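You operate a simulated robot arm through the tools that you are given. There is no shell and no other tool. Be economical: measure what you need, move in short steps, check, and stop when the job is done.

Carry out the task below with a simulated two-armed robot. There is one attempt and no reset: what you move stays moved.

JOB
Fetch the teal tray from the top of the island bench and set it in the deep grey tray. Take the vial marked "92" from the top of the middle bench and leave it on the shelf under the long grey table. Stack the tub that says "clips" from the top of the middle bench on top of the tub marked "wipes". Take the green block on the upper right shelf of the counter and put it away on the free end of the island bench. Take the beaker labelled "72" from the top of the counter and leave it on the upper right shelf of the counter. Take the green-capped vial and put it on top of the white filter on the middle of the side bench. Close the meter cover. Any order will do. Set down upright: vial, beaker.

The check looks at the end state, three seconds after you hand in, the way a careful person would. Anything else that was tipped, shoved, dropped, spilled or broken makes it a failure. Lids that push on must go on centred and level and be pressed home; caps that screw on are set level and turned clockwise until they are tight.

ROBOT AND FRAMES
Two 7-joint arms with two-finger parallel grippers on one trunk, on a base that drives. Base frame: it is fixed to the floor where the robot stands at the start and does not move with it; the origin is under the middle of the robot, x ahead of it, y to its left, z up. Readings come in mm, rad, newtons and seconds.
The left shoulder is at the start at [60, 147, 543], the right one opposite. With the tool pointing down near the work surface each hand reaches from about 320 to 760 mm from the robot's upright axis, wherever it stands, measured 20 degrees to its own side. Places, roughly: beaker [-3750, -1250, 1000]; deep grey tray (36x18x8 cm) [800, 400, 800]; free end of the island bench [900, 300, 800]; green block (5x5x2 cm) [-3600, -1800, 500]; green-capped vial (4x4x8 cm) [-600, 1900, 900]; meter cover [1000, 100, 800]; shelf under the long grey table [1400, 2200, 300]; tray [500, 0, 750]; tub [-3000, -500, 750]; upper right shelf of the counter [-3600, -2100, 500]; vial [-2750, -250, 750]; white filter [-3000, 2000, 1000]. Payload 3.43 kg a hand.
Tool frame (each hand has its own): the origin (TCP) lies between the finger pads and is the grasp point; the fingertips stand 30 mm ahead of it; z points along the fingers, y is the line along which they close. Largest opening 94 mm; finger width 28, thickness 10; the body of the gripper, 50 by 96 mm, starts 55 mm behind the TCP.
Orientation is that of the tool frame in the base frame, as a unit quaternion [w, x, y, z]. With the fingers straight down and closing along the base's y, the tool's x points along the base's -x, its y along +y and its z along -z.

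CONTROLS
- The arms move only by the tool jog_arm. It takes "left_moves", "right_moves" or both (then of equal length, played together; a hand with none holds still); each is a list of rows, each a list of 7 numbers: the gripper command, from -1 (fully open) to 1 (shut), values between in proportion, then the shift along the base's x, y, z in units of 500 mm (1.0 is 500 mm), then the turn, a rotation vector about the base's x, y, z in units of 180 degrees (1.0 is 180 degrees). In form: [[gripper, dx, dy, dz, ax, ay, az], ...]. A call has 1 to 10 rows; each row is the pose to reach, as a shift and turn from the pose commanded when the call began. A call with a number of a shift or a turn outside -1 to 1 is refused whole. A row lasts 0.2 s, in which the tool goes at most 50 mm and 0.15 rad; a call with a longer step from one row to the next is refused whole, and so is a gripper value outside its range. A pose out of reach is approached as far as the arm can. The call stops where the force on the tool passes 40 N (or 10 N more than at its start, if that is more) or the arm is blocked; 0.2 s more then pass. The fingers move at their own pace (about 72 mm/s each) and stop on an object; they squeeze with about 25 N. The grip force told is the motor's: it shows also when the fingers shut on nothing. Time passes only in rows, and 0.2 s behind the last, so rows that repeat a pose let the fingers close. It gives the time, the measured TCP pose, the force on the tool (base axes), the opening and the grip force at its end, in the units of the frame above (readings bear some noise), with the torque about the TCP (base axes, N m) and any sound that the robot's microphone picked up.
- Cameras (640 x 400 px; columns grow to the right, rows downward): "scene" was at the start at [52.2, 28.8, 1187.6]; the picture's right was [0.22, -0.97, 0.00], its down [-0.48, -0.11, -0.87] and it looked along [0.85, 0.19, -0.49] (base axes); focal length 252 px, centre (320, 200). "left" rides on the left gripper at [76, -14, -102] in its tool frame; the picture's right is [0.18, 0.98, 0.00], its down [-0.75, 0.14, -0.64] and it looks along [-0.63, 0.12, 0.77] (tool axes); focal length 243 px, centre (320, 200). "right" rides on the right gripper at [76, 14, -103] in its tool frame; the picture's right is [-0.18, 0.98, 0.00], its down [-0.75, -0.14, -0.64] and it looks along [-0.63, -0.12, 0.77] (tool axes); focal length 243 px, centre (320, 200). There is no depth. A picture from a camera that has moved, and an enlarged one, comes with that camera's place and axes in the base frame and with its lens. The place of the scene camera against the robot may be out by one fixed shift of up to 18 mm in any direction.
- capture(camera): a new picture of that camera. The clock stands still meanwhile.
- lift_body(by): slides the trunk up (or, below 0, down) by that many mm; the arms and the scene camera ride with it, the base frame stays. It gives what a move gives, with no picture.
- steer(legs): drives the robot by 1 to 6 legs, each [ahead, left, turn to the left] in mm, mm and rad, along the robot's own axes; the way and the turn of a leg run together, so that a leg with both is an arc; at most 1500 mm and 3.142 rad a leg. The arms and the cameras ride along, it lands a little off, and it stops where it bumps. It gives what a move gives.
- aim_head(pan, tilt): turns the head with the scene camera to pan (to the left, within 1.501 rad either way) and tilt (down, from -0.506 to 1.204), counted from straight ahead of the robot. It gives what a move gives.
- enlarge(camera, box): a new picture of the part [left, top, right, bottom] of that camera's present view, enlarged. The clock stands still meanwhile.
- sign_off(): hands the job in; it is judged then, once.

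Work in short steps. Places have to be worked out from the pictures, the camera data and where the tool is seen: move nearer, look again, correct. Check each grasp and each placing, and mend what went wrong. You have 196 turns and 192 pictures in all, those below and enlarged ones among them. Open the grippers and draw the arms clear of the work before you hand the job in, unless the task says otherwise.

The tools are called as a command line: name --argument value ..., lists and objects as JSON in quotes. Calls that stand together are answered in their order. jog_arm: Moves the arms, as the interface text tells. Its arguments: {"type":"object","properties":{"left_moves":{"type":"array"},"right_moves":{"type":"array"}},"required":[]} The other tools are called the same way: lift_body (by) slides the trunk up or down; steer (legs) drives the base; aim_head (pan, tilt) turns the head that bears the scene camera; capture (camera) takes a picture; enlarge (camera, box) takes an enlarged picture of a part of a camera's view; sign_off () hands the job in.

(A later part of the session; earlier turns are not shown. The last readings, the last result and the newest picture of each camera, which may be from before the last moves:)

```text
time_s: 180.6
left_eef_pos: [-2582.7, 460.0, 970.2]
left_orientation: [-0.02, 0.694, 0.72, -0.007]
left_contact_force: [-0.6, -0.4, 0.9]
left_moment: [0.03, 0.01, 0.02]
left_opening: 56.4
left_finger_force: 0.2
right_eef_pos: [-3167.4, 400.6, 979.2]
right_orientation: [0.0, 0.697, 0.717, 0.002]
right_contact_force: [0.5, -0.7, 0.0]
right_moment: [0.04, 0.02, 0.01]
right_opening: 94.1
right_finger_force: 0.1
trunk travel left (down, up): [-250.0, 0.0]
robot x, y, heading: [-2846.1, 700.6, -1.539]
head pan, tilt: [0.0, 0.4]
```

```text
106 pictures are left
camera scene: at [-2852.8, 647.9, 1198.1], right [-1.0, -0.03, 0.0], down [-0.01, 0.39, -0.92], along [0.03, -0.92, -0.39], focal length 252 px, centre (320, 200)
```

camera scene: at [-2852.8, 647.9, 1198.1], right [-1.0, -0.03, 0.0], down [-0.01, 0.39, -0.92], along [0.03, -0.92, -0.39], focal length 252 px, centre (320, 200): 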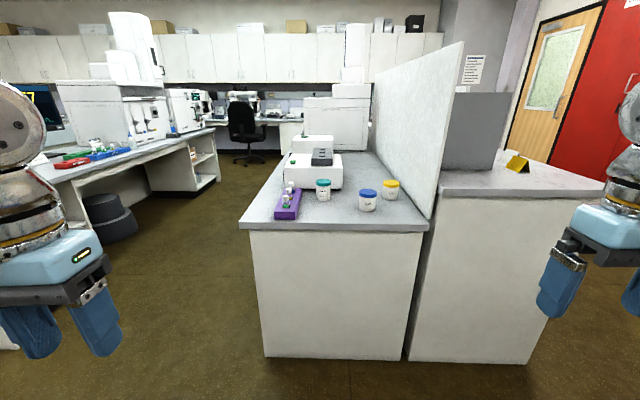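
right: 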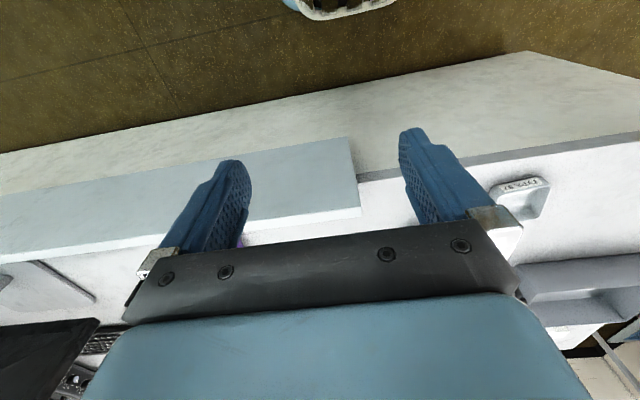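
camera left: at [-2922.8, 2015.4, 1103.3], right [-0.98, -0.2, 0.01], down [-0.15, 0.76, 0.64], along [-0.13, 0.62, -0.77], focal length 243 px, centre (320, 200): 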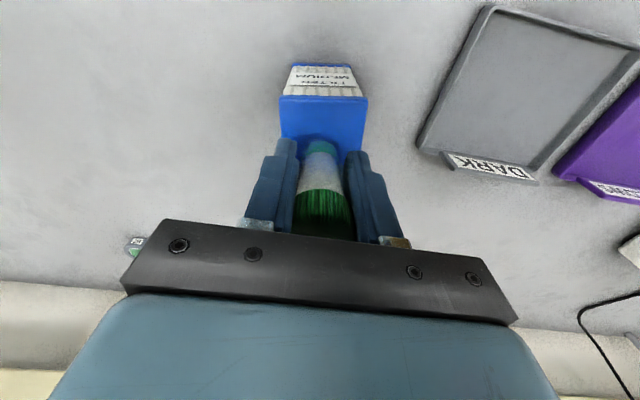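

enlarge --camera "scene" --box '[240, 140, 440, 240]'

```text
3.20 times, centred on (340, 190) of scene
camera zoom: at [-2852.8, 647.9, 1198.1], right [-1.0, -0.03, 0.0], down [-0.01, 0.39, -0.92], along [0.03, -0.92, -0.39], focal length 806 px, centre (256, 232)
```

zoom: 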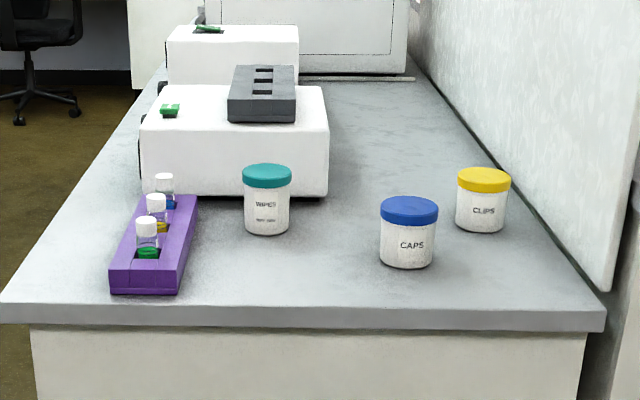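

WIPES (teal), CAPS (blue) and CLIPS (yellow, back right) are clear; vials stand in a purple rack at left. I tuck the right hand in and drive closer.

jog_arm --right_moves '[[-1, 0.09, 0, 0, 0, 0, 0], [-1, 0.18, 0, 0, 0, 0, 0], [-1, 0.27, 0, 0, 0, 0, 0]]'

steer --legs '[[500, -34, -0.032]]'

aim_head --pan 0.1 --tilt 0.55

capture --camera "scene"

```text
time_s: 181.4
left_eef_pos: [-2582.9, 459.2, 970.0]
left_orientation: [-0.02, 0.693, 0.72, -0.007]
left_contact_force: [-0.4, -0.5, -0.1]
left_moment: [-0.03, -0.03, -0.01]
left_opening: 56.6
left_finger_force: 0.1
right_eef_pos: [-3032.5, 400.7, 978.7]
right_orientation: [-0.001, 0.697, 0.717, 0.001]
right_contact_force: [0.3, -0.9, 0.0]
right_moment: [-0.04, 0.01, 0.01]
right_opening: 94.3
right_finger_force: 0.0
trunk travel left (down, up): [-250.0, 0.0]
robot x, y, heading: [-2845.3, 702.4, -1.542]
head pan, tilt: [0.0, 0.4]
```

```text
time_s: 184.4
left_eef_pos: [-2618.1, -51.4, 970.7]
left_orientation: [-0.02, 0.706, 0.708, -0.006]
left_contact_force: [0.8, 0.7, 0.5]
left_moment: [0.0, 0.01, -0.02]
left_opening: 56.2
left_finger_force: 0.2
right_eef_pos: [-3070.8, -94.9, 979.8]
right_orientation: [-0.001, 0.709, 0.705, 0.001]
right_contact_force: [-0.1, 1.4, 0.6]
right_moment: [0.01, 0.03, 0.03]
right_opening: 94.2
right_finger_force: 0.0
trunk travel left (down, up): [-250.0, 0.0]
robot x, y, heading: [-2877.0, 199.0, -1.573]
head pan, tilt: [0.0, 0.4]
```

```text
time_s: 185.1
left_eef_pos: [-2617.1, -51.6, 971.3]
left_orientation: [-0.02, 0.705, 0.709, -0.008]
left_contact_force: [-0.1, -0.1, 0.6]
left_moment: [0.01, 0.01, 0.0]
left_opening: 56.4
left_finger_force: 0.0
right_eef_pos: [-3069.6, -96.8, 980.5]
right_orientation: [-0.001, 0.709, 0.705, 0.001]
right_contact_force: [0.3, 0.4, 0.4]
right_moment: [-0.01, -0.01, -0.02]
right_opening: 93.9
right_finger_force: 0.1
trunk travel left (down, up): [-250.0, 0.0]
robot x, y, heading: [-2873.1, 198.5, -1.57]
head pan, tilt: [0.099, 0.55]
```

```text
104 pictures are left
camera scene: at [-2873.8, 148.1, 1184.4], right [-1.0, -0.1, 0.0], down [-0.05, 0.52, -0.85], along [0.08, -0.85, -0.52], focal length 252 px, centre (320, 200)
```

scene: 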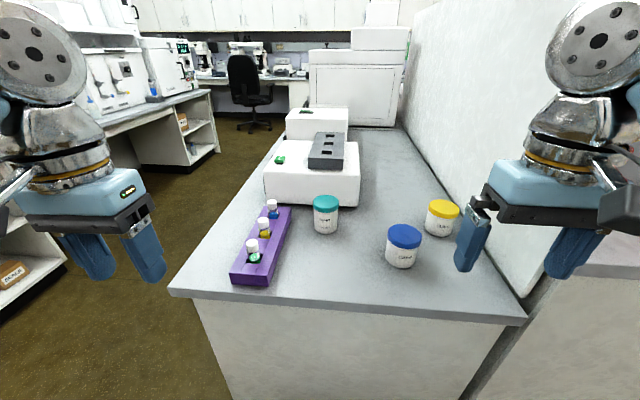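

enlarge --camera "scene" --box '[290, 170, 490, 290]'

enlarge --camera "scene" --box '[220, 180, 320, 300]'

```text
3.20 times, centred on (390, 230) of scene
camera zoom: at [-2873.8, 148.1, 1184.4], right [-1.0, -0.1, 0.0], down [-0.05, 0.52, -0.85], along [0.08, -0.85, -0.52], focal length 806 px, centre (96, 104)
```

zoom: 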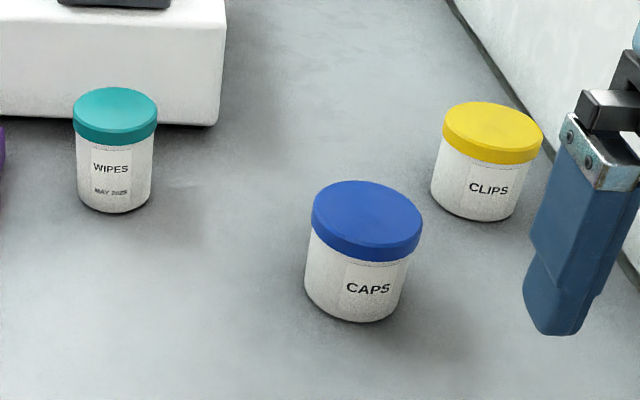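

```text
3.33 times, centred on (270, 240) of scene
camera zoom: at [-2873.8, 148.1, 1184.4], right [-1.0, -0.1, 0.0], down [-0.05, 0.52, -0.85], along [0.08, -0.85, -0.52], focal length 840 px, centre (487, 67)
```

zoom: 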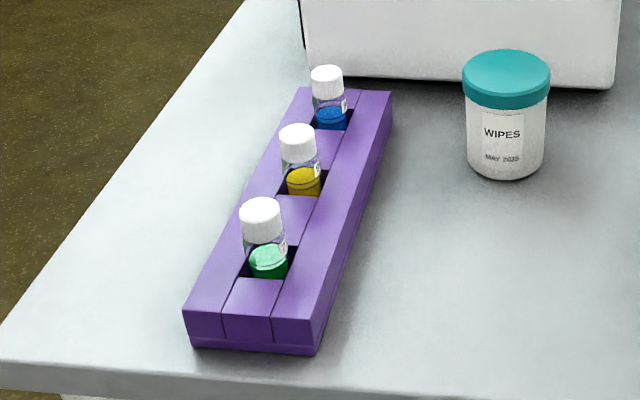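

Lid tops lie at z≈830; clips tub at about [−3143, −403], wipes at about [−2841, −400] after bias correction. I drive 80 mm ahead and bring the right hand toward the clips tub.

steer --legs '[[80, 0, 0]]'

jog_arm --right_moves '[[-1, -0.03, -0.08, -0.01, 0, 0, 0], [-1, -0.06, -0.16, -0.03, 0, 0, 0], [-1, -0.1, -0.22, -0.06, 0, 0, 0], [-1, -0.12, -0.26, -0.1, 0, 0, 0]]'

capture --camera "right"

capture --camera "scene"

```text
time_s: 186.1
left_eef_pos: [-2617.3, -131.0, 971.2]
left_orientation: [-0.02, 0.706, 0.707, -0.007]
left_contact_force: [-0.3, 0.1, 0.1]
left_moment: [0.0, 0.01, 0.02]
left_opening: 56.4
left_finger_force: 0.2
right_eef_pos: [-3071.1, -175.1, 980.0]
right_orientation: [-0.001, 0.709, 0.705, 0.001]
right_contact_force: [-0.1, 0.0, 0.1]
right_moment: [-0.01, -0.07, -0.02]
right_opening: 93.9
right_finger_force: 0.0
trunk travel left (down, up): [-250.0, 0.0]
robot x, y, heading: [-2879.0, 124.3, -1.579]
head pan, tilt: [0.099, 0.55]
```

```text
time_s: 187.1
left_eef_pos: [-2618.8, -131.3, 971.4]
left_orientation: [-0.019, 0.706, 0.708, -0.007]
left_contact_force: [-0.4, 0.4, -0.1]
left_moment: [-0.02, 0.03, -0.01]
left_opening: 56.3
left_finger_force: 0.1
right_eef_pos: [-3133.6, -304.8, 929.2]
right_orientation: [-0.001, 0.709, 0.706, 0.001]
right_contact_force: [0.1, -0.1, -0.6]
right_moment: [0.0, -0.01, -0.03]
right_opening: 94.0
right_finger_force: 0.0
trunk travel left (down, up): [-250.0, 0.0]
robot x, y, heading: [-2878.2, 115.4, -1.575]
head pan, tilt: [0.099, 0.55]
```

```text
101 pictures are left
camera right: at [-3118.8, -228.3, 1031.7], right [0.98, -0.19, 0.0], down [-0.14, -0.76, 0.64], along [-0.12, -0.63, -0.77], focal length 243 px, centre (320, 200)
```

right: 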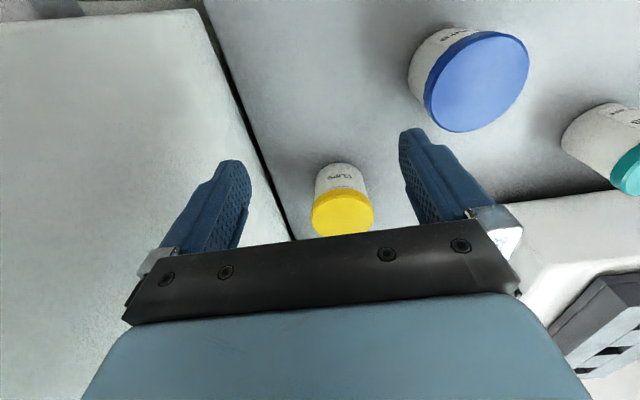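

```text
100 pictures are left
camera scene: at [-2874.2, 68.6, 1184.4], right [-1.0, -0.09, 0.0], down [-0.05, 0.52, -0.85], along [0.08, -0.85, -0.52], focal length 252 px, centre (320, 200)
```

scene: 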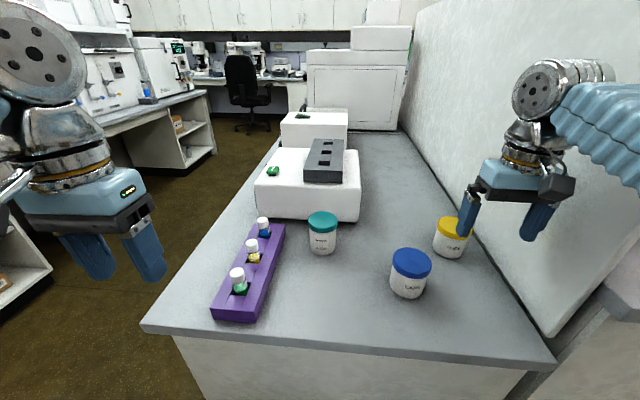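

The right forearm would come near the tall divider panel, so I'll use the left hand instead: I retract the right hand and strafe the robot right 180 mm.

jog_arm --right_moves '[[-1, 0.06, 0.06, 0.06, 0, 0, 0], [-1, 0.13, 0.12, 0.09, 0, 0, 0], [-1, 0.2, 0.18, 0.1, 0, 0, 0], [-1, 0.27, 0.24, 0.1, 0, 0, 0], [-1, 0.31, 0.27, 0.1, 0, 0, 0]]'

steer --legs '[[0, -180, 0]]'

capture --camera "scene"

```text
refused: row 1 steps farther than a row can; nothing moved
```

```text
time_s: 188.2
left_eef_pos: [-2665.9, -129.0, 969.1]
left_orientation: [-0.022, 0.706, 0.708, -0.01]
left_contact_force: [-0.3, 0.8, -0.1]
left_moment: [0.01, 0.0, 0.0]
left_opening: 56.1
left_finger_force: 0.1
right_eef_pos: [-3163.5, -300.7, 929.8]
right_orientation: [-0.002, 0.692, 0.722, 0.003]
right_contact_force: [2.9, 0.0, -1.6]
right_moment: [-0.02, -0.11, 0.0]
right_opening: 92.2
right_finger_force: 0.1
trunk travel left (down, up): [-250.0, 0.0]
robot x, y, heading: [-2929.0, 119.4, -1.582]
head pan, tilt: [0.099, 0.55]
stopped in leg 1: the robot was blocked; the commanded pose is now the measured one
```

```text
99 pictures are left
camera scene: at [-2920.1, 71.9, 1184.8], right [-1.0, -0.1, 0.01], down [-0.06, 0.52, -0.85], along [0.08, -0.85, -0.52], focal length 252 px, centre (320, 200)
```

scene: 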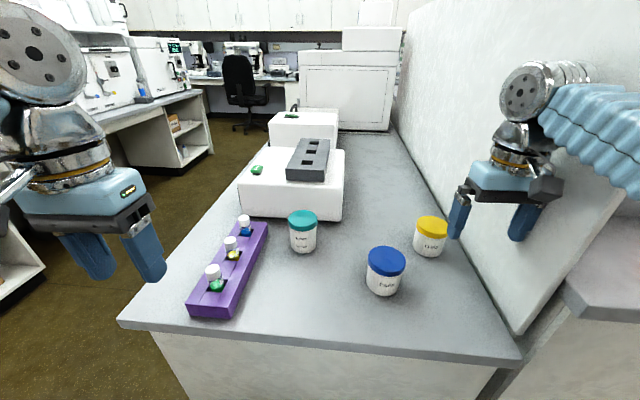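

The arm move was refused while the base moved, and the hand touched the panel lightly. I strafe back left 60 mm first.

steer --legs '[[0, 60, 0.01]]'

jog_arm --right_moves '[[-1, 0.05, 0.05, 0.05, 0, 0, 0], [-1, 0.1, 0.1, 0.08, 0, 0, 0], [-1, 0.16, 0.16, 0.1, 0, 0, 0], [-1, 0.22, 0.22, 0.1, 0, 0, 0], [-1, 0.28, 0.27, 0.1, 0, 0, 0]]'

capture --camera "scene"

```text
time_s: 189.1
left_eef_pos: [-2609.1, -127.8, 970.9]
left_orientation: [-0.02, 0.702, 0.712, -0.007]
left_contact_force: [-0.2, 0.0, 0.1]
left_moment: [0.05, -0.02, -0.01]
left_opening: 56.5
left_finger_force: 0.1
right_eef_pos: [-3106.2, -307.3, 927.6]
right_orientation: [-0.002, 0.692, 0.722, 0.005]
right_contact_force: [1.1, 0.7, 0.2]
right_moment: [0.0, -0.01, -0.03]
right_opening: 93.8
right_finger_force: 0.1
trunk travel left (down, up): [-250.0, 0.0]
robot x, y, heading: [-2870.2, 121.6, -1.563]
head pan, tilt: [0.099, 0.55]
```

```text
time_s: 190.3
left_eef_pos: [-2609.6, -127.6, 970.1]
left_orientation: [-0.02, 0.702, 0.712, -0.007]
left_contact_force: [0.0, -0.2, 0.4]
left_moment: [0.02, -0.04, -0.03]
left_opening: 56.4
left_finger_force: 0.2
right_eef_pos: [-2967.1, -171.8, 977.4]
right_orientation: [-0.001, 0.692, 0.722, 0.005]
right_contact_force: [0.4, 0.2, -0.6]
right_moment: [0.01, -0.02, 0.02]
right_opening: 94.1
right_finger_force: 0.1
trunk travel left (down, up): [-250.0, 0.0]
robot x, y, heading: [-2868.0, 120.8, -1.562]
head pan, tilt: [0.099, 0.55]
```

```text
98 pictures are left
camera scene: at [-2866.0, 69.5, 1184.4], right [-0.99, -0.11, 0.0], down [-0.06, 0.52, -0.85], along [0.09, -0.85, -0.52], focal length 252 px, centre (320, 200)
```

scene: 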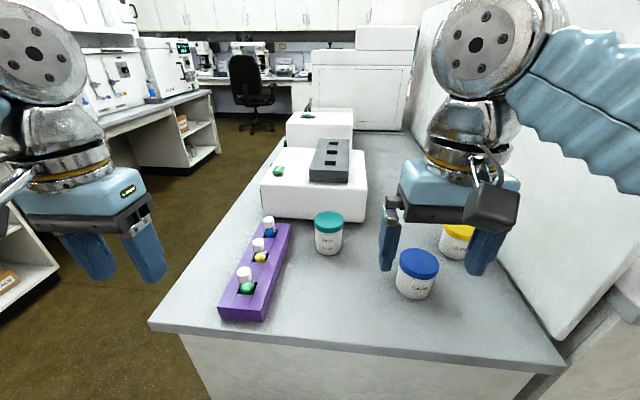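

I tuck the right hand back to the robot's right side, away from panel and left arm.

jog_arm --right_moves '[[-1, -0.05, 0.08, 0, 0, 0, 0], [-1, -0.12, 0.14, 0, 0, 0, 0], [-1, -0.2, 0.19, 0, 0, 0, 0], [-1, -0.28, 0.24, 0, 0, 0, 0], [-1, -0.36, 0.29, 0, 0, 0, 0], [-1, -0.45, 0.33, 0, 0, 0, 0]]'

aim_head --pan -0.6 --tilt 0.55

capture --camera "scene"

```text
time_s: 191.7
left_eef_pos: [-2608.8, -127.7, 971.1]
left_orientation: [-0.022, 0.702, 0.712, -0.005]
left_contact_force: [0.6, -0.7, -0.5]
left_moment: [-0.02, -0.01, 0.04]
left_opening: 56.4
left_finger_force: 0.1
right_eef_pos: [-3193.5, -10.8, 976.2]
right_orientation: [-0.005, 0.692, 0.722, 0.002]
right_contact_force: [-0.9, 0.0, 0.6]
right_moment: [0.01, 0.01, 0.06]
right_opening: 93.9
right_finger_force: 0.1
right hand out of reach, approached as far as the arm can: row 3, 4, 5, 6
trunk travel left (down, up): [-250.0, 0.0]
robot x, y, heading: [-2869.3, 121.2, -1.562]
head pan, tilt: [0.099, 0.55]
```

```text
time_s: 192.8
left_eef_pos: [-2607.9, -128.8, 970.8]
left_orientation: [-0.02, 0.702, 0.712, -0.007]
left_contact_force: [0.3, -0.2, -0.6]
left_moment: [-0.02, -0.02, -0.02]
left_opening: 56.7
left_finger_force: 0.1
right_eef_pos: [-3194.3, -12.0, 976.8]
right_orientation: [-0.005, 0.691, 0.722, 0.004]
right_contact_force: [0.2, -0.1, -0.2]
right_moment: [0.01, 0.04, 0.03]
right_opening: 93.9
right_finger_force: 0.1
trunk travel left (down, up): [-250.0, 0.0]
robot x, y, heading: [-2870.3, 119.5, -1.564]
head pan, tilt: [-0.6, 0.55]
```

```text
97 pictures are left
camera scene: at [-2925.5, 84.5, 1184.4], right [-0.83, 0.56, 0.0], down [0.29, 0.43, -0.85], along [-0.48, -0.71, -0.52], focal length 252 px, centre (320, 200)
```

scene: 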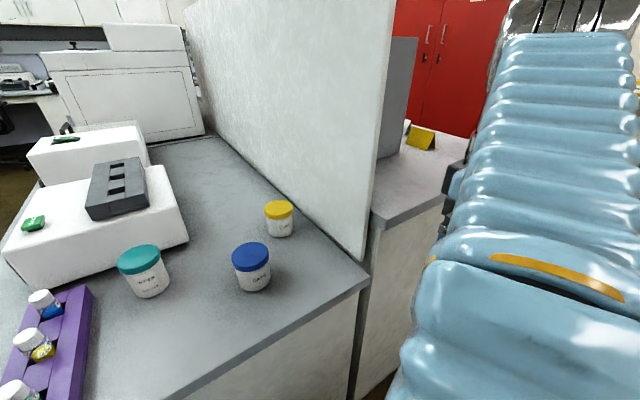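

The right arm is clear of the panel. I strafe right 170 mm.

steer --legs '[[0, -170, -0.008]]'

jog_arm --left_moves '[[-1, -0.07, -0.05, -0.02, 0, 0, 0], [-1, -0.14, -0.1, -0.04, 0, 0, 0], [-1, -0.22, -0.15, -0.06, 0, 0, 0], [-1, -0.3, -0.2, -0.08, 0, 0, 0], [-1, -0.38, -0.25, -0.1, 0, 0, 0], [-1, -0.46, -0.3, -0.11, 0, 0, 0], [-1, -0.54, -0.35, -0.12, 0, 0, 0]]'

capture --camera "left"

```text
time_s: 194.3
left_eef_pos: [-2784.0, -130.7, 971.1]
left_orientation: [-0.021, 0.705, 0.708, -0.007]
left_contact_force: [0.2, 0.4, -0.3]
left_moment: [-0.02, 0.0, 0.01]
left_opening: 56.7
left_finger_force: 0.1
right_eef_pos: [-3368.2, -7.8, 976.3]
right_orientation: [-0.004, 0.694, 0.72, 0.003]
right_contact_force: [0.4, 0.1, -0.1]
right_moment: [-0.01, 0.02, -0.03]
right_opening: 93.9
right_finger_force: 0.1
trunk travel left (down, up): [-250.0, 0.0]
robot x, y, heading: [-3039.6, 123.8, -1.574]
head pan, tilt: [-0.6, 0.55]
```

```text
time_s: 195.9
left_eef_pos: [-3056.5, -306.1, 911.5]
left_orientation: [-0.02, 0.706, 0.708, -0.007]
left_contact_force: [0.5, 0.0, -0.2]
left_moment: [-0.01, 0.0, -0.02]
left_opening: 94.1
left_finger_force: 0.1
right_eef_pos: [-3369.0, -6.7, 976.0]
right_orientation: [-0.004, 0.695, 0.719, 0.002]
right_contact_force: [0.2, 0.5, -0.2]
right_moment: [-0.06, 0.0, 0.0]
right_opening: 94.0
right_finger_force: 0.1
trunk travel left (down, up): [-250.0, 0.0]
robot x, y, heading: [-3041.5, 120.9, -1.576]
head pan, tilt: [-0.6, 0.55]
```

```text
96 pictures are left
camera left: at [-3066.9, -230.1, 1015.9], right [0.98, 0.19, -0.03], down [0.17, -0.77, 0.62], along [0.09, -0.62, -0.78], focal length 243 px, centre (320, 200)
```

left: 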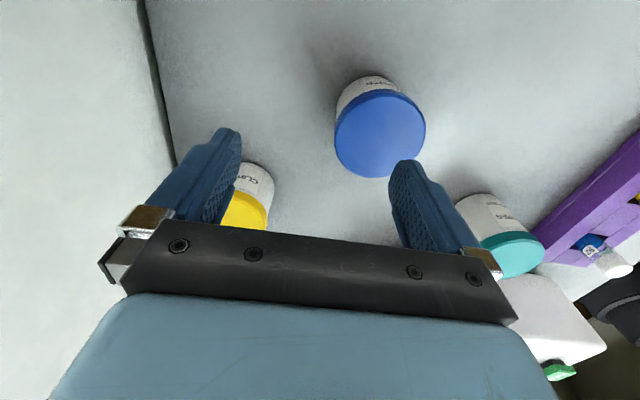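

Both wrist cameras put the clips tub near [−3126, −414]. I move the left hand over it (correcting a small hand tilt) and look.

jog_arm --left_moves '[[-1, -0.045, -0.07, 0, -0.002, -0.004, 0], [-1, -0.09, -0.14, 0, -0.004, -0.008, 0], [-1, -0.138, -0.21, 0, -0.0058, -0.0121, -0.001]]'

capture --camera "left"

capture --camera "scene"

```text
time_s: 196.7
left_eef_pos: [-3105.8, -380.2, 905.1]
left_orientation: [-0.007, 0.707, 0.707, -0.006]
left_contact_force: [0.6, 0.5, -0.3]
left_moment: [-0.04, -0.03, 0.0]
left_opening: 94.0
left_finger_force: 0.2
left hand out of reach, approached as far as the arm can: row 2, 3
right_eef_pos: [-3369.8, -8.3, 976.1]
right_orientation: [-0.004, 0.695, 0.719, 0.003]
right_contact_force: [0.3, -0.6, -0.1]
right_moment: [0.01, -0.04, -0.02]
right_opening: 93.9
right_finger_force: 0.0
trunk travel left (down, up): [-250.0, 0.0]
robot x, y, heading: [-3041.5, 122.0, -1.578]
head pan, tilt: [-0.6, 0.55]
```

```text
95 pictures are left
camera left: at [-3119.9, -302.0, 1008.5], right [0.98, 0.18, -0.02], down [0.15, -0.75, 0.64], along [0.1, -0.63, -0.77], focal length 243 px, centre (320, 200)
```

left: 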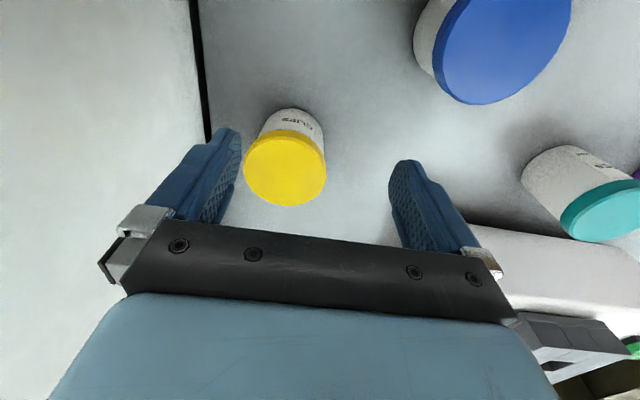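

```text
94 pictures are left
camera scene: at [-3099.9, 84.4, 1184.3], right [-0.82, 0.57, 0.0], down [0.3, 0.43, -0.85], along [-0.48, -0.7, -0.52], focal length 252 px, centre (320, 200)
```

scene: 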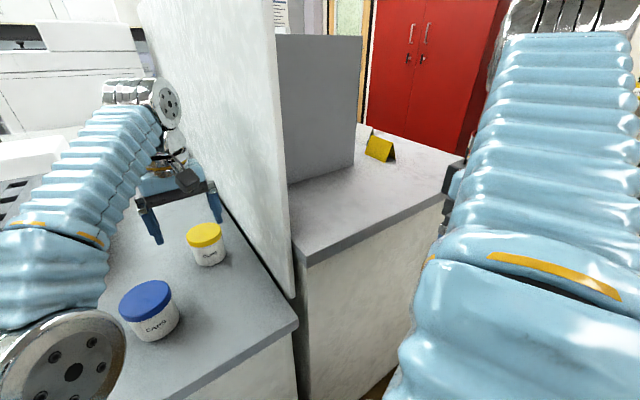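

Tub centre [−3131, −420]. I drive 25 mm closer for reach, then position over it.

steer --legs '[[28, 0, 0]]'

jog_arm --left_moves '[[-1, -0.03, -0.01, -0.02, 0, 0, 0], [-1, -0.053, -0.022, -0.05, 0, 0, 0], [-1, -0.053, -0.022, -0.05, 0, 0, 0]]'

enlarge --camera "left" --box '[160, 60, 460, 260]'

```text
time_s: 197.5
left_eef_pos: [-3105.5, -407.1, 905.3]
left_orientation: [-0.005, 0.706, 0.708, -0.007]
left_contact_force: [0.0, -0.6, 0.0]
left_moment: [-0.02, -0.02, -0.01]
left_opening: 94.0
left_finger_force: 0.1
right_eef_pos: [-3370.4, -35.6, 976.0]
right_orientation: [-0.005, 0.694, 0.72, 0.003]
right_contact_force: [-0.3, 0.2, 0.5]
right_moment: [0.01, 0.0, -0.02]
right_opening: 93.8
right_finger_force: 0.1
trunk travel left (down, up): [-250.0, 0.0]
robot x, y, heading: [-3043.1, 90.2, -1.578]
head pan, tilt: [-0.6, 0.55]
```

```text
time_s: 198.3
left_eef_pos: [-3131.7, -417.7, 880.2]
left_orientation: [-0.006, 0.707, 0.708, -0.007]
left_contact_force: [-0.1, 0.0, -0.4]
left_moment: [0.0, -0.02, 0.03]
left_opening: 94.1
left_finger_force: 0.0
right_eef_pos: [-3370.2, -35.5, 976.4]
right_orientation: [-0.005, 0.694, 0.72, 0.002]
right_contact_force: [0.4, 0.3, -0.4]
right_moment: [0.0, 0.03, -0.04]
right_opening: 93.8
right_finger_force: 0.1
trunk travel left (down, up): [-250.0, 0.0]
robot x, y, heading: [-3043.6, 91.6, -1.58]
head pan, tilt: [-0.6, 0.55]
```

```text
2.00 times, centred on (310, 160) of left
camera zoom: at [-3145.0, -341.5, 983.0], right [0.98, 0.19, -0.02], down [0.15, -0.75, 0.64], along [0.1, -0.63, -0.77], focal length 485 px, centre (340, 280)
```

zoom: 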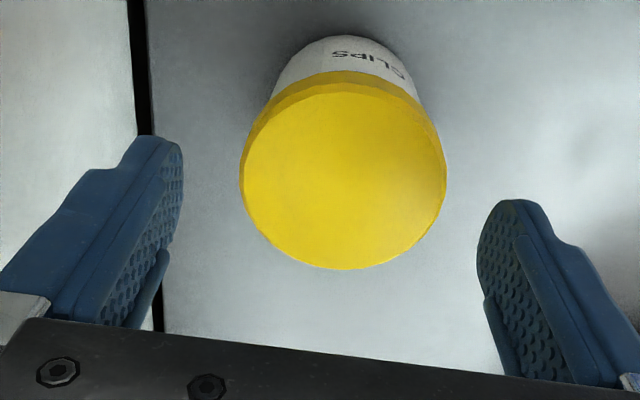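

The lid is centred (offset ~5 mm in y). I descend around it to z≈815 and close.

jog_arm --left_moves '[[-1, 0, -0.009, -0.03, 0, 0, 0], [-1, 0, -0.009, -0.07, 0, 0, 0], [-1, 0, -0.009, -0.11, 0, 0, 0], [-1, 0, -0.009, -0.13, 0, 0, 0], [0, 0, -0.009, -0.13, 0, 0, 0], [1, 0, -0.009, -0.13, 0, 0, 0], [1, 0, -0.009, -0.13, 0, 0, 0]]'

enlarge --camera "scene" --box '[100, 150, 300, 300]'

```text
time_s: 199.9
left_eef_pos: [-3132.7, -423.7, 813.5]
left_orientation: [-0.007, 0.706, 0.708, -0.007]
left_contact_force: [0.4, 0.1, -0.1]
left_moment: [0.04, -0.02, -0.01]
left_opening: 72.3
left_finger_force: 25.8
right_eef_pos: [-3369.9, -35.3, 976.1]
right_orientation: [-0.004, 0.695, 0.719, 0.003]
right_contact_force: [-0.3, 0.7, 0.1]
right_moment: [0.01, 0.02, -0.03]
right_opening: 94.0
right_finger_force: 0.1
trunk travel left (down, up): [-250.0, 0.0]
robot x, y, heading: [-3042.5, 91.7, -1.577]
head pan, tilt: [-0.6, 0.55]
```

```text
2.67 times, centred on (200, 225) of scene
camera zoom: at [-3099.5, 56.8, 1184.4], right [-0.82, 0.57, 0.0], down [0.3, 0.43, -0.85], along [-0.48, -0.7, -0.52], focal length 672 px, centre (640, 133)
```

zoom: 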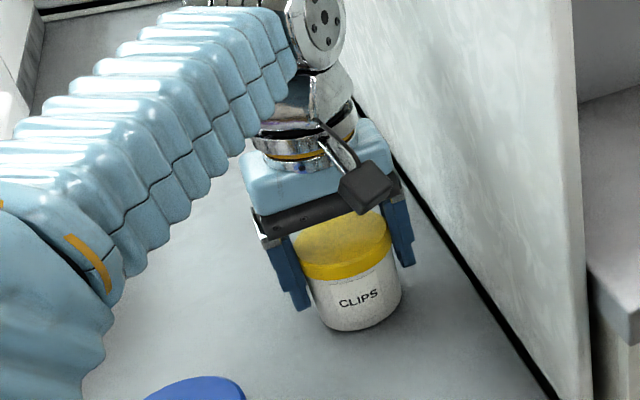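

Gripped at 72 mm. I lift, come back slightly and carry it toward the wipes tub at a height that clears everything.

jog_arm --left_moves '[[1, 0, 0, 0.04, 0, 0, 0], [1, 0, 0.01, 0.1, 0, 0, 0], [1, 0.02, 0.06, 0.15, 0, 0, 0], [1, 0.05, 0.1, 0.2, 0, 0, 0], [1, 0.13, 0.11, 0.21, 0, 0, 0], [1, 0.22, 0.11, 0.22, 0, 0, 0], [1, 0.31, 0.11, 0.22, 0, 0, 0], [1, 0.4, 0.11, 0.22, 0, 0, 0], [1, 0.49, 0.11, 0.22, 0, 0, 0]]'

aim_head --pan 0.3 --tilt 0.55

capture --camera "scene"

capture --camera "left"

```text
time_s: 201.9
left_eef_pos: [-2887.6, -368.9, 925.7]
left_orientation: [-0.006, 0.706, 0.708, -0.007]
left_contact_force: [-0.2, 0.3, -1.3]
left_moment: [-0.02, -0.01, -0.02]
left_opening: 72.2
left_finger_force: 25.2
right_eef_pos: [-3370.2, -35.0, 976.4]
right_orientation: [-0.004, 0.695, 0.719, 0.003]
right_contact_force: [0.0, 0.0, -0.1]
right_moment: [0.01, 0.01, -0.04]
right_opening: 94.0
right_finger_force: 0.0
trunk travel left (down, up): [-250.0, 0.0]
robot x, y, heading: [-3040.3, 93.1, -1.577]
head pan, tilt: [-0.6, 0.55]
```

```text
time_s: 203.1
left_eef_pos: [-2888.5, -369.1, 926.2]
left_orientation: [-0.006, 0.707, 0.708, -0.007]
left_contact_force: [0.8, -0.5, -1.0]
left_moment: [0.0, -0.03, -0.03]
left_opening: 72.7
left_finger_force: 25.2
right_eef_pos: [-3369.4, -34.7, 976.6]
right_orientation: [-0.004, 0.695, 0.719, 0.003]
right_contact_force: [0.1, -0.5, -0.3]
right_moment: [0.01, 0.0, 0.02]
right_opening: 94.0
right_finger_force: 0.0
trunk travel left (down, up): [-250.0, 0.0]
robot x, y, heading: [-3043.6, 93.5, -1.577]
head pan, tilt: [0.3, 0.55]
```

```text
91 pictures are left
camera scene: at [-3022.3, 44.7, 1184.4], right [-0.96, -0.29, 0.0], down [-0.15, 0.5, -0.85], along [0.25, -0.82, -0.52], focal length 252 px, centre (320, 200)
```

scene: 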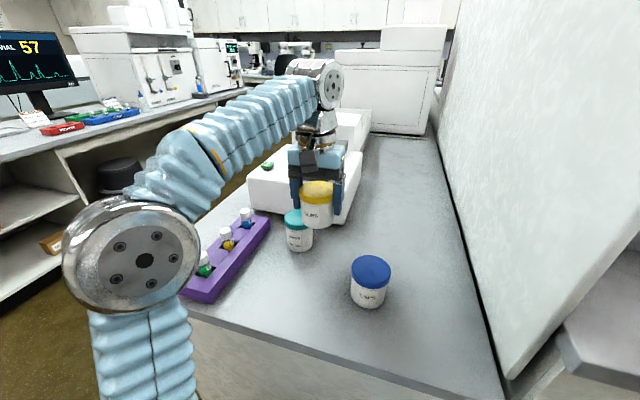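

```text
90 pictures are left
camera left: at [-2900.9, -291.9, 1029.2], right [0.98, 0.19, -0.02], down [0.15, -0.75, 0.64], along [0.1, -0.63, -0.77], focal length 243 px, centre (320, 200)
```

left: 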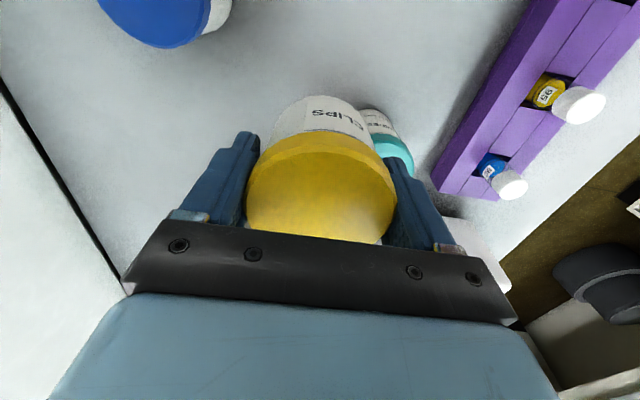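

I need a clean look at the wipes lid, so I pull the hand back 80 mm and to the right a bit.

jog_arm --left_moves '[[1, -0.03, 0.08, 0.02, 0, 0, 0], [1, -0.08, 0.14, 0.03, 0, 0, 0], [1, -0.12, 0.16, 0.03, 0, 0, 0]]'

enlarge --camera "left" --box '[340, 60, 640, 260]'

enlarge --camera "scene" --box '[190, 160, 390, 300]'

```text
time_s: 203.9
left_eef_pos: [-2948.5, -287.8, 940.7]
left_orientation: [-0.006, 0.706, 0.708, -0.007]
left_contact_force: [0.7, 0.5, -0.9]
left_moment: [-0.01, -0.02, 0.02]
left_opening: 72.2
left_finger_force: 24.9
right_eef_pos: [-3369.5, -35.1, 976.6]
right_orientation: [-0.004, 0.695, 0.719, 0.003]
right_contact_force: [-0.3, -0.2, -0.2]
right_moment: [0.01, 0.04, -0.01]
right_opening: 93.7
right_finger_force: 0.1
trunk travel left (down, up): [-250.0, 0.0]
robot x, y, heading: [-3043.2, 94.1, -1.578]
head pan, tilt: [0.3, 0.55]
```

```text
2.00 times, centred on (490, 160) of left
camera zoom: at [-2961.2, -210.6, 1044.1], right [0.98, 0.19, -0.02], down [0.15, -0.75, 0.64], along [0.11, -0.63, -0.77], focal length 485 px, centre (-20, 280)
```

zoom: 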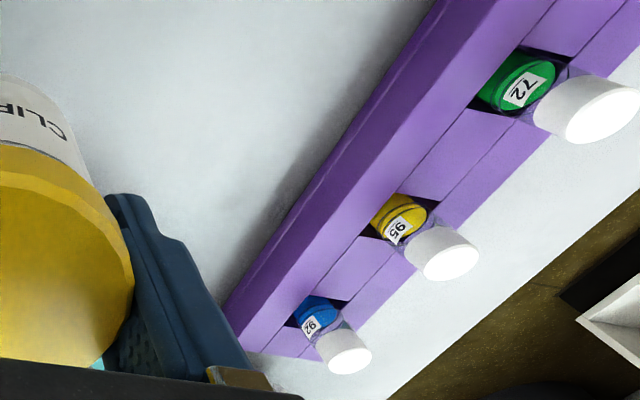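

```text
2.86 times, centred on (290, 230) of scene
camera zoom: at [-3022.2, 44.9, 1184.4], right [-0.96, -0.29, 0.0], down [-0.15, 0.5, -0.85], along [0.25, -0.82, -0.52], focal length 720 px, centre (406, 114)
```

zoom: 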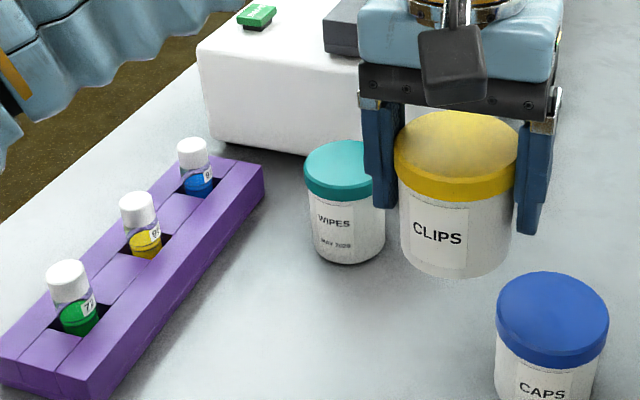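

Vial "92" is the blue one at the rack's far end. The wipes lid centre is about [−2825, −420]; I carry the clips tub over it.

jog_arm --left_moves '[[1, 0.08, -0.03, 0, 0, 0, 0], [1, 0.16, -0.07, 0, 0, 0, 0], [1, 0.22, -0.13, -0.01, 0, 0, 0], [1, 0.247, -0.2, -0.03, 0, 0, 0], [1, 0.247, -0.264, -0.04, 0, 0, 0], [1, 0.247, -0.264, -0.045, 0, 0, 0]]'

enlarge --camera "scene" --box '[190, 130, 390, 270]'

capture --camera "left"

```text
time_s: 205.3
left_eef_pos: [-2823.6, -421.1, 918.3]
left_orientation: [-0.006, 0.707, 0.707, -0.007]
left_contact_force: [-0.2, -1.0, -0.3]
left_moment: [0.03, 0.0, -0.06]
left_opening: 72.2
left_finger_force: 25.0
right_eef_pos: [-3370.7, -36.3, 975.6]
right_orientation: [-0.005, 0.695, 0.719, 0.003]
right_contact_force: [0.1, -0.3, 0.4]
right_moment: [0.03, -0.01, 0.0]
right_opening: 94.0
right_finger_force: 0.1
trunk travel left (down, up): [-250.0, 0.0]
robot x, y, heading: [-3037.8, 88.8, -1.577]
head pan, tilt: [0.3, 0.55]
```

```text
2.86 times, centred on (290, 200) of scene
camera zoom: at [-3022.2, 44.5, 1184.4], right [-0.96, -0.29, 0.0], down [-0.15, 0.5, -0.85], along [0.25, -0.82, -0.52], focal length 720 px, centre (406, 200)
```

zoom: 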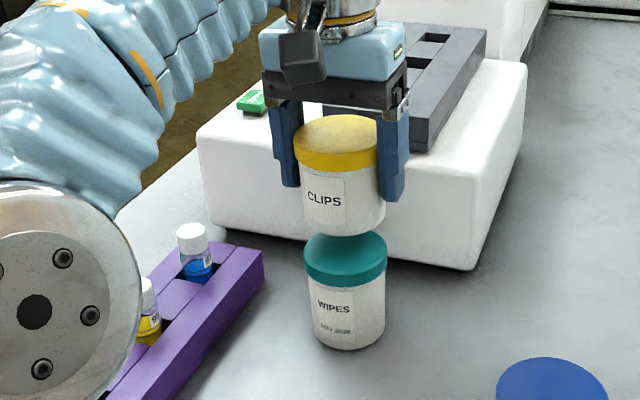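

```text
86 pictures are left
camera left: at [-2837.9, -344.0, 1021.3], right [0.98, 0.19, -0.02], down [0.15, -0.75, 0.64], along [0.1, -0.63, -0.77], focal length 243 px, centre (320, 200)
```

left: 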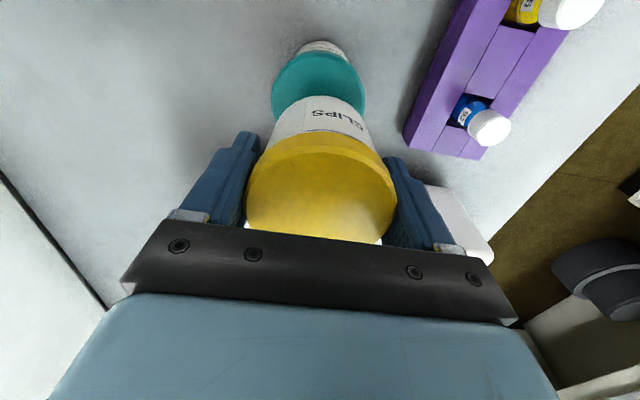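

The tub hovers over WIPES, laterally aligned; I judge it ~6 mm too far back. I correct and lower in steps.

jog_arm --left_moves '[[1, -0.004, 0.012, -0.01, 0, 0, 0], [1, -0.004, 0.012, -0.024, 0, 0, 0], [1, -0.004, 0.012, -0.03, 0, 0, 0]]'

enlarge --camera "scene" --box '[230, 150, 350, 260]'

enlarge --camera "left" --box '[230, 20, 420, 240]'

```text
time_s: 206.1
left_eef_pos: [-2825.6, -414.0, 901.9]
left_orientation: [-0.006, 0.707, 0.708, -0.007]
left_contact_force: [-0.1, 1.1, 0.0]
left_moment: [0.0, 0.0, 0.01]
left_opening: 71.9
left_finger_force: 24.7
right_eef_pos: [-3370.8, -37.2, 975.2]
right_orientation: [-0.004, 0.695, 0.719, 0.003]
right_contact_force: [0.0, -0.4, -0.8]
right_moment: [-0.01, -0.03, 0.01]
right_opening: 93.8
right_finger_force: 0.1
trunk travel left (down, up): [-250.0, 0.0]
robot x, y, heading: [-3043.4, 92.1, -1.574]
head pan, tilt: [0.3, 0.55]
```

```text
3.64 times, centred on (290, 205) of scene
camera zoom: at [-3022.2, 44.7, 1184.4], right [-0.96, -0.29, 0.0], down [-0.15, 0.5, -0.85], along [0.25, -0.82, -0.52], focal length 916 px, centre (429, 182)
```

zoom: 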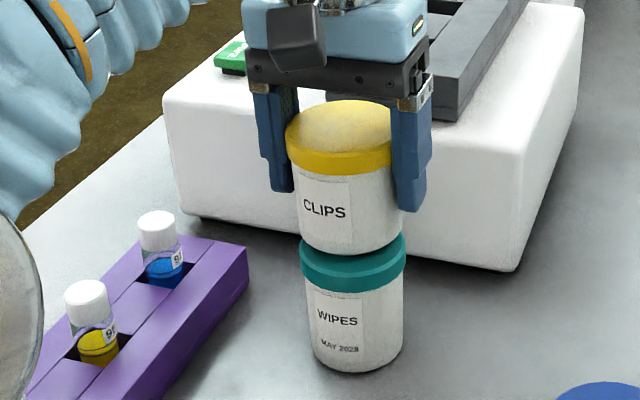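

```text
1.82 times, centred on (325, 130) of left
camera zoom: at [-2839.0, -337.1, 1005.7], right [0.98, 0.19, -0.02], down [0.15, -0.75, 0.64], along [0.11, -0.63, -0.77], focal length 441 px, centre (311, 327)
```

zoom: 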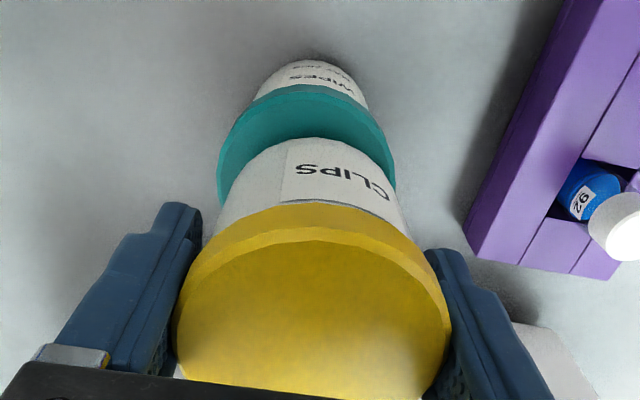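

The wrist view shows ~5 mm residual; I shift slightly and lower until contact.

jog_arm --left_moves '[[1, -0.005, 0.009, 0, 0, 0, 0], [1, -0.005, 0.009, -0.01, 0, 0, 0], [1, -0.005, 0.009, -0.018, 0, 0, 0], [1, -0.005, 0.009, -0.026, 0, 0, 0], [1, -0.005, 0.009, -0.034, 0, 0, 0]]'

enlarge --camera "scene" --box '[230, 150, 350, 260]'

```text
time_s: 207.3
left_eef_pos: [-2829.1, -408.3, 887.2]
left_orientation: [-0.004, 0.706, 0.708, -0.007]
left_contact_force: [1.6, -0.2, 25.1]
left_moment: [-0.01, -0.72, -0.03]
left_opening: 72.6
left_finger_force: 24.9
right_eef_pos: [-3371.6, -34.8, 976.3]
right_orientation: [-0.003, 0.695, 0.719, 0.002]
right_contact_force: [-0.7, -0.1, -0.2]
right_moment: [0.03, 0.02, 0.01]
right_opening: 94.1
right_finger_force: 0.1
trunk travel left (down, up): [-250.0, 0.0]
robot x, y, heading: [-3043.4, 91.1, -1.574]
head pan, tilt: [0.3, 0.55]
```

```text
3.64 times, centred on (290, 205) of scene
camera zoom: at [-3022.7, 46.2, 1184.6], right [-0.96, -0.29, 0.0], down [-0.15, 0.5, -0.85], along [0.25, -0.82, -0.52], focal length 916 px, centre (429, 182)
```

zoom: 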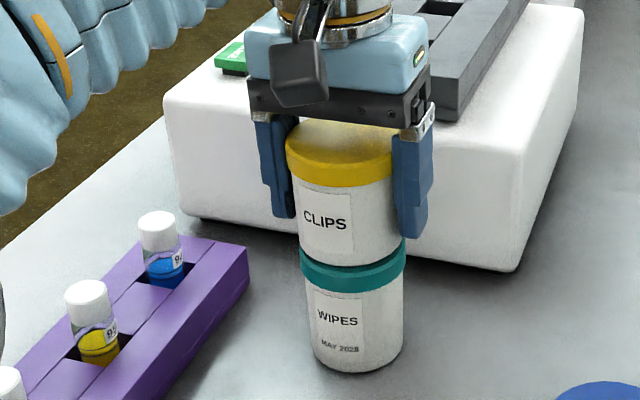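

It sits flush and aligned. I open and rise, then back off.

jog_arm --left_moves '[[1, 0, 0, 0.003, 0, 0, 0], [-0.9, 0, 0, 0.003, 0, 0, 0], [-0.95, 0, 0, 0.003, 0, 0, 0], [-0.95, 0, 0, 0.03, 0, 0, 0], [-0.95, 0, 0, 0.07, 0, 0, 0], [-0.95, 0, 0.02, 0.1, 0, 0, 0], [-0.95, 0, 0.1, 0.12, 0, 0, 0], [-0.95, 0, 0.19, 0.13, 0, 0, 0], [-0.95, 0, 0.28, 0.14, 0, 0, 0]]'

enlarge --camera "scene" --box '[200, 140, 380, 270]'

```text
time_s: 209.3
left_eef_pos: [-2829.6, -269.3, 956.3]
left_orientation: [-0.005, 0.706, 0.708, -0.006]
left_contact_force: [0.4, 0.4, 0.1]
left_moment: [0.03, -0.02, 0.0]
left_opening: 91.8
left_finger_force: 0.0
right_eef_pos: [-3369.4, -36.0, 976.7]
right_orientation: [-0.004, 0.695, 0.719, 0.003]
right_contact_force: [0.0, -0.8, 0.2]
right_moment: [0.06, 0.01, -0.03]
right_opening: 94.0
right_finger_force: 0.0
trunk travel left (down, up): [-250.0, 0.0]
robot x, y, heading: [-3041.7, 90.2, -1.576]
head pan, tilt: [0.3, 0.55]
```

```text
3.08 times, centred on (290, 205) of scene
camera zoom: at [-3022.3, 44.6, 1184.4], right [-0.96, -0.29, 0.0], down [-0.15, 0.5, -0.85], along [0.25, -0.82, -0.52], focal length 775 px, centre (412, 185)
```

zoom: 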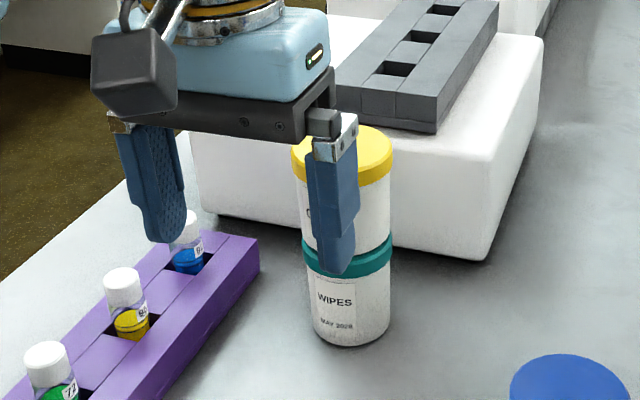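

CLIPS rests squarely on WIPES. Now vial "92" (blue) near [−2702, −386], cap top z≈843: I bring the left hand near and look.

jog_arm --left_moves '[[0, 0.08, -0.02, -0.01, 0, 0, 0], [0, 0.16, -0.05, -0.03, 0, 0, 0], [0, 0.23, -0.09, -0.05, 0, 0, 0], [0, 0.256, -0.16, -0.07, 0, 0, 0]]'

capture --camera "left"

enlarge --camera "scene" --box '[180, 140, 360, 270]'

```text
time_s: 210.3
left_eef_pos: [-2700.3, -351.4, 920.0]
left_orientation: [-0.006, 0.706, 0.708, -0.007]
left_contact_force: [0.7, 0.1, 0.8]
left_moment: [-0.01, 0.02, 0.01]
left_opening: 47.1
left_finger_force: 0.0
right_eef_pos: [-3370.4, -35.0, 976.3]
right_orientation: [-0.004, 0.695, 0.719, 0.003]
right_contact_force: [-0.3, -0.5, -0.6]
right_moment: [0.0, 0.01, -0.01]
right_opening: 93.8
right_finger_force: 0.0
trunk travel left (down, up): [-250.0, 0.0]
robot x, y, heading: [-3039.4, 91.8, -1.575]
head pan, tilt: [0.3, 0.55]
```

```text
81 pictures are left
camera left: at [-2714.3, -273.6, 1022.6], right [0.98, 0.19, -0.02], down [0.15, -0.75, 0.64], along [0.1, -0.63, -0.77], focal length 243 px, centre (320, 200)
```

left: 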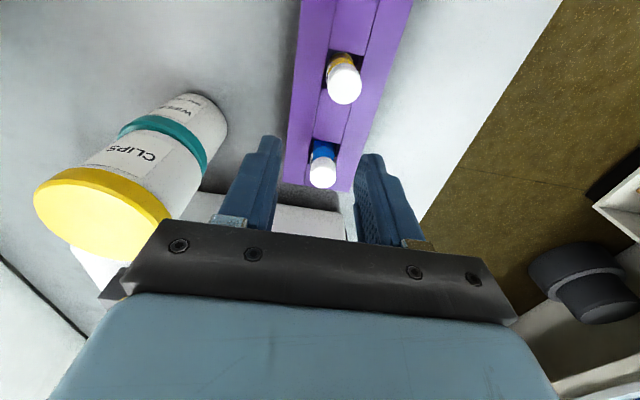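

```text
3.08 times, centred on (270, 205) of scene
camera zoom: at [-3022.1, 45.2, 1184.4], right [-0.96, -0.29, 0.0], down [-0.15, 0.5, -0.85], along [0.25, -0.82, -0.52], focal length 775 px, centre (474, 185)
```

zoom: 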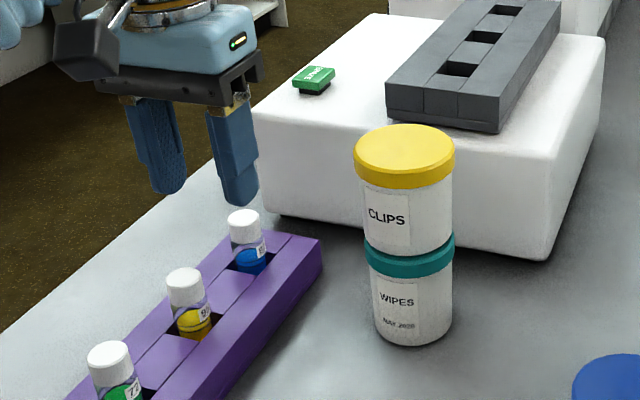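

Cap at about [−2697, −389]. I align above it, then descend with half-open fingers and close.

jog_arm --left_moves '[[0, 0.006, -0.075, 0, 0, 0, 0], [0, 0.006, -0.075, -0.06, 0, 0, 0], [0, 0.006, -0.075, -0.08, 0, 0, 0]]'

enlarge --camera "left" --box '[220, 40, 430, 260]'

enlarge --camera "scene" --box '[180, 140, 360, 270]'

```text
time_s: 211.1
left_eef_pos: [-2696.9, -386.5, 880.7]
left_orientation: [-0.006, 0.706, 0.708, -0.007]
left_contact_force: [0.0, -1.1, -0.4]
left_moment: [0.02, 0.0, -0.03]
left_opening: 46.8
left_finger_force: 0.1
right_eef_pos: [-3369.7, -34.8, 977.2]
right_orientation: [-0.004, 0.694, 0.72, 0.003]
right_contact_force: [-0.2, 0.4, 0.1]
right_moment: [-0.01, 0.04, -0.01]
right_opening: 94.0
right_finger_force: 0.0
trunk travel left (down, up): [-250.0, 0.0]
robot x, y, heading: [-3038.7, 94.7, -1.577]
head pan, tilt: [0.3, 0.55]
```

```text
1.82 times, centred on (325, 150) of left
camera zoom: at [-2710.4, -309.8, 984.5], right [0.98, 0.19, -0.02], down [0.15, -0.75, 0.64], along [0.11, -0.63, -0.77], focal length 441 px, centre (311, 291)
```

zoom: 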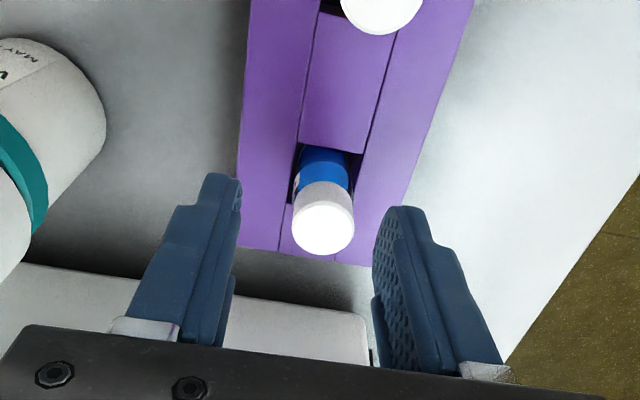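

```text
3.08 times, centred on (270, 205) of scene
camera zoom: at [-3022.2, 44.8, 1184.4], right [-0.96, -0.29, 0.0], down [-0.15, 0.5, -0.85], along [0.25, -0.82, -0.52], focal length 775 px, centre (474, 185)
```

zoom: 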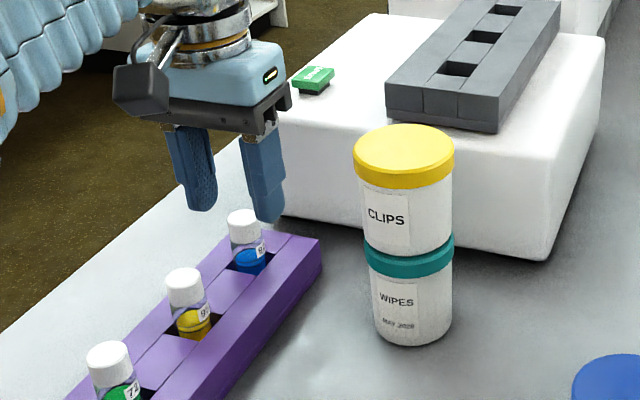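

Slight correction (+5, −6 mm), then down and close on the cap.

jog_arm --left_moves '[[0, 0.01, -0.013, 0, 0, 0, 0], [0, 0.01, -0.013, -0.05, 0, 0, 0], [0, 0.01, -0.013, -0.093, 0, 0, 0], [0.5, 0.01, -0.013, -0.093, 0, 0, 0], [1, 0.01, -0.013, -0.093, 0, 0, 0], [1, 0.01, -0.013, -0.093, 0, 0, 0]]'

enlarge --camera "scene" --box '[180, 140, 360, 270]'

```text
time_s: 212.5
left_eef_pos: [-2691.4, -393.6, 834.6]
left_orientation: [-0.007, 0.707, 0.707, -0.007]
left_contact_force: [4.2, -0.1, -1.0]
left_moment: [0.05, -0.29, 0.04]
left_opening: 24.6
left_finger_force: 25.1
right_eef_pos: [-3369.1, -35.6, 976.7]
right_orientation: [-0.005, 0.695, 0.719, 0.003]
right_contact_force: [-0.6, 1.0, 0.0]
right_moment: [-0.03, -0.03, 0.01]
right_opening: 94.2
right_finger_force: 0.0
trunk travel left (down, up): [-250.0, 0.0]
robot x, y, heading: [-3047.1, 89.2, -1.579]
head pan, tilt: [0.3, 0.55]
```

```text
3.08 times, centred on (270, 205) of scene
camera zoom: at [-3021.8, 44.8, 1184.4], right [-0.96, -0.29, 0.0], down [-0.15, 0.5, -0.85], along [0.25, -0.82, -0.52], focal length 775 px, centre (474, 185)
```

zoom: 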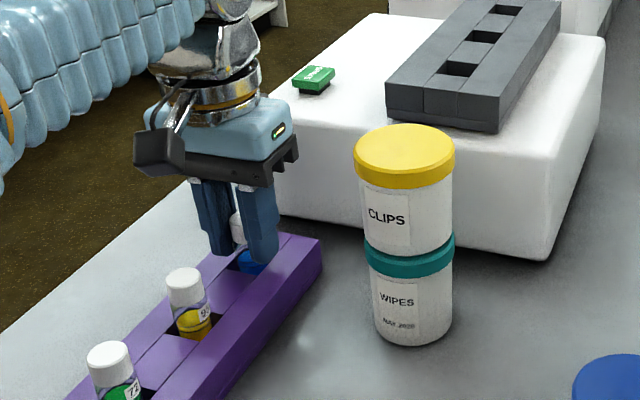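

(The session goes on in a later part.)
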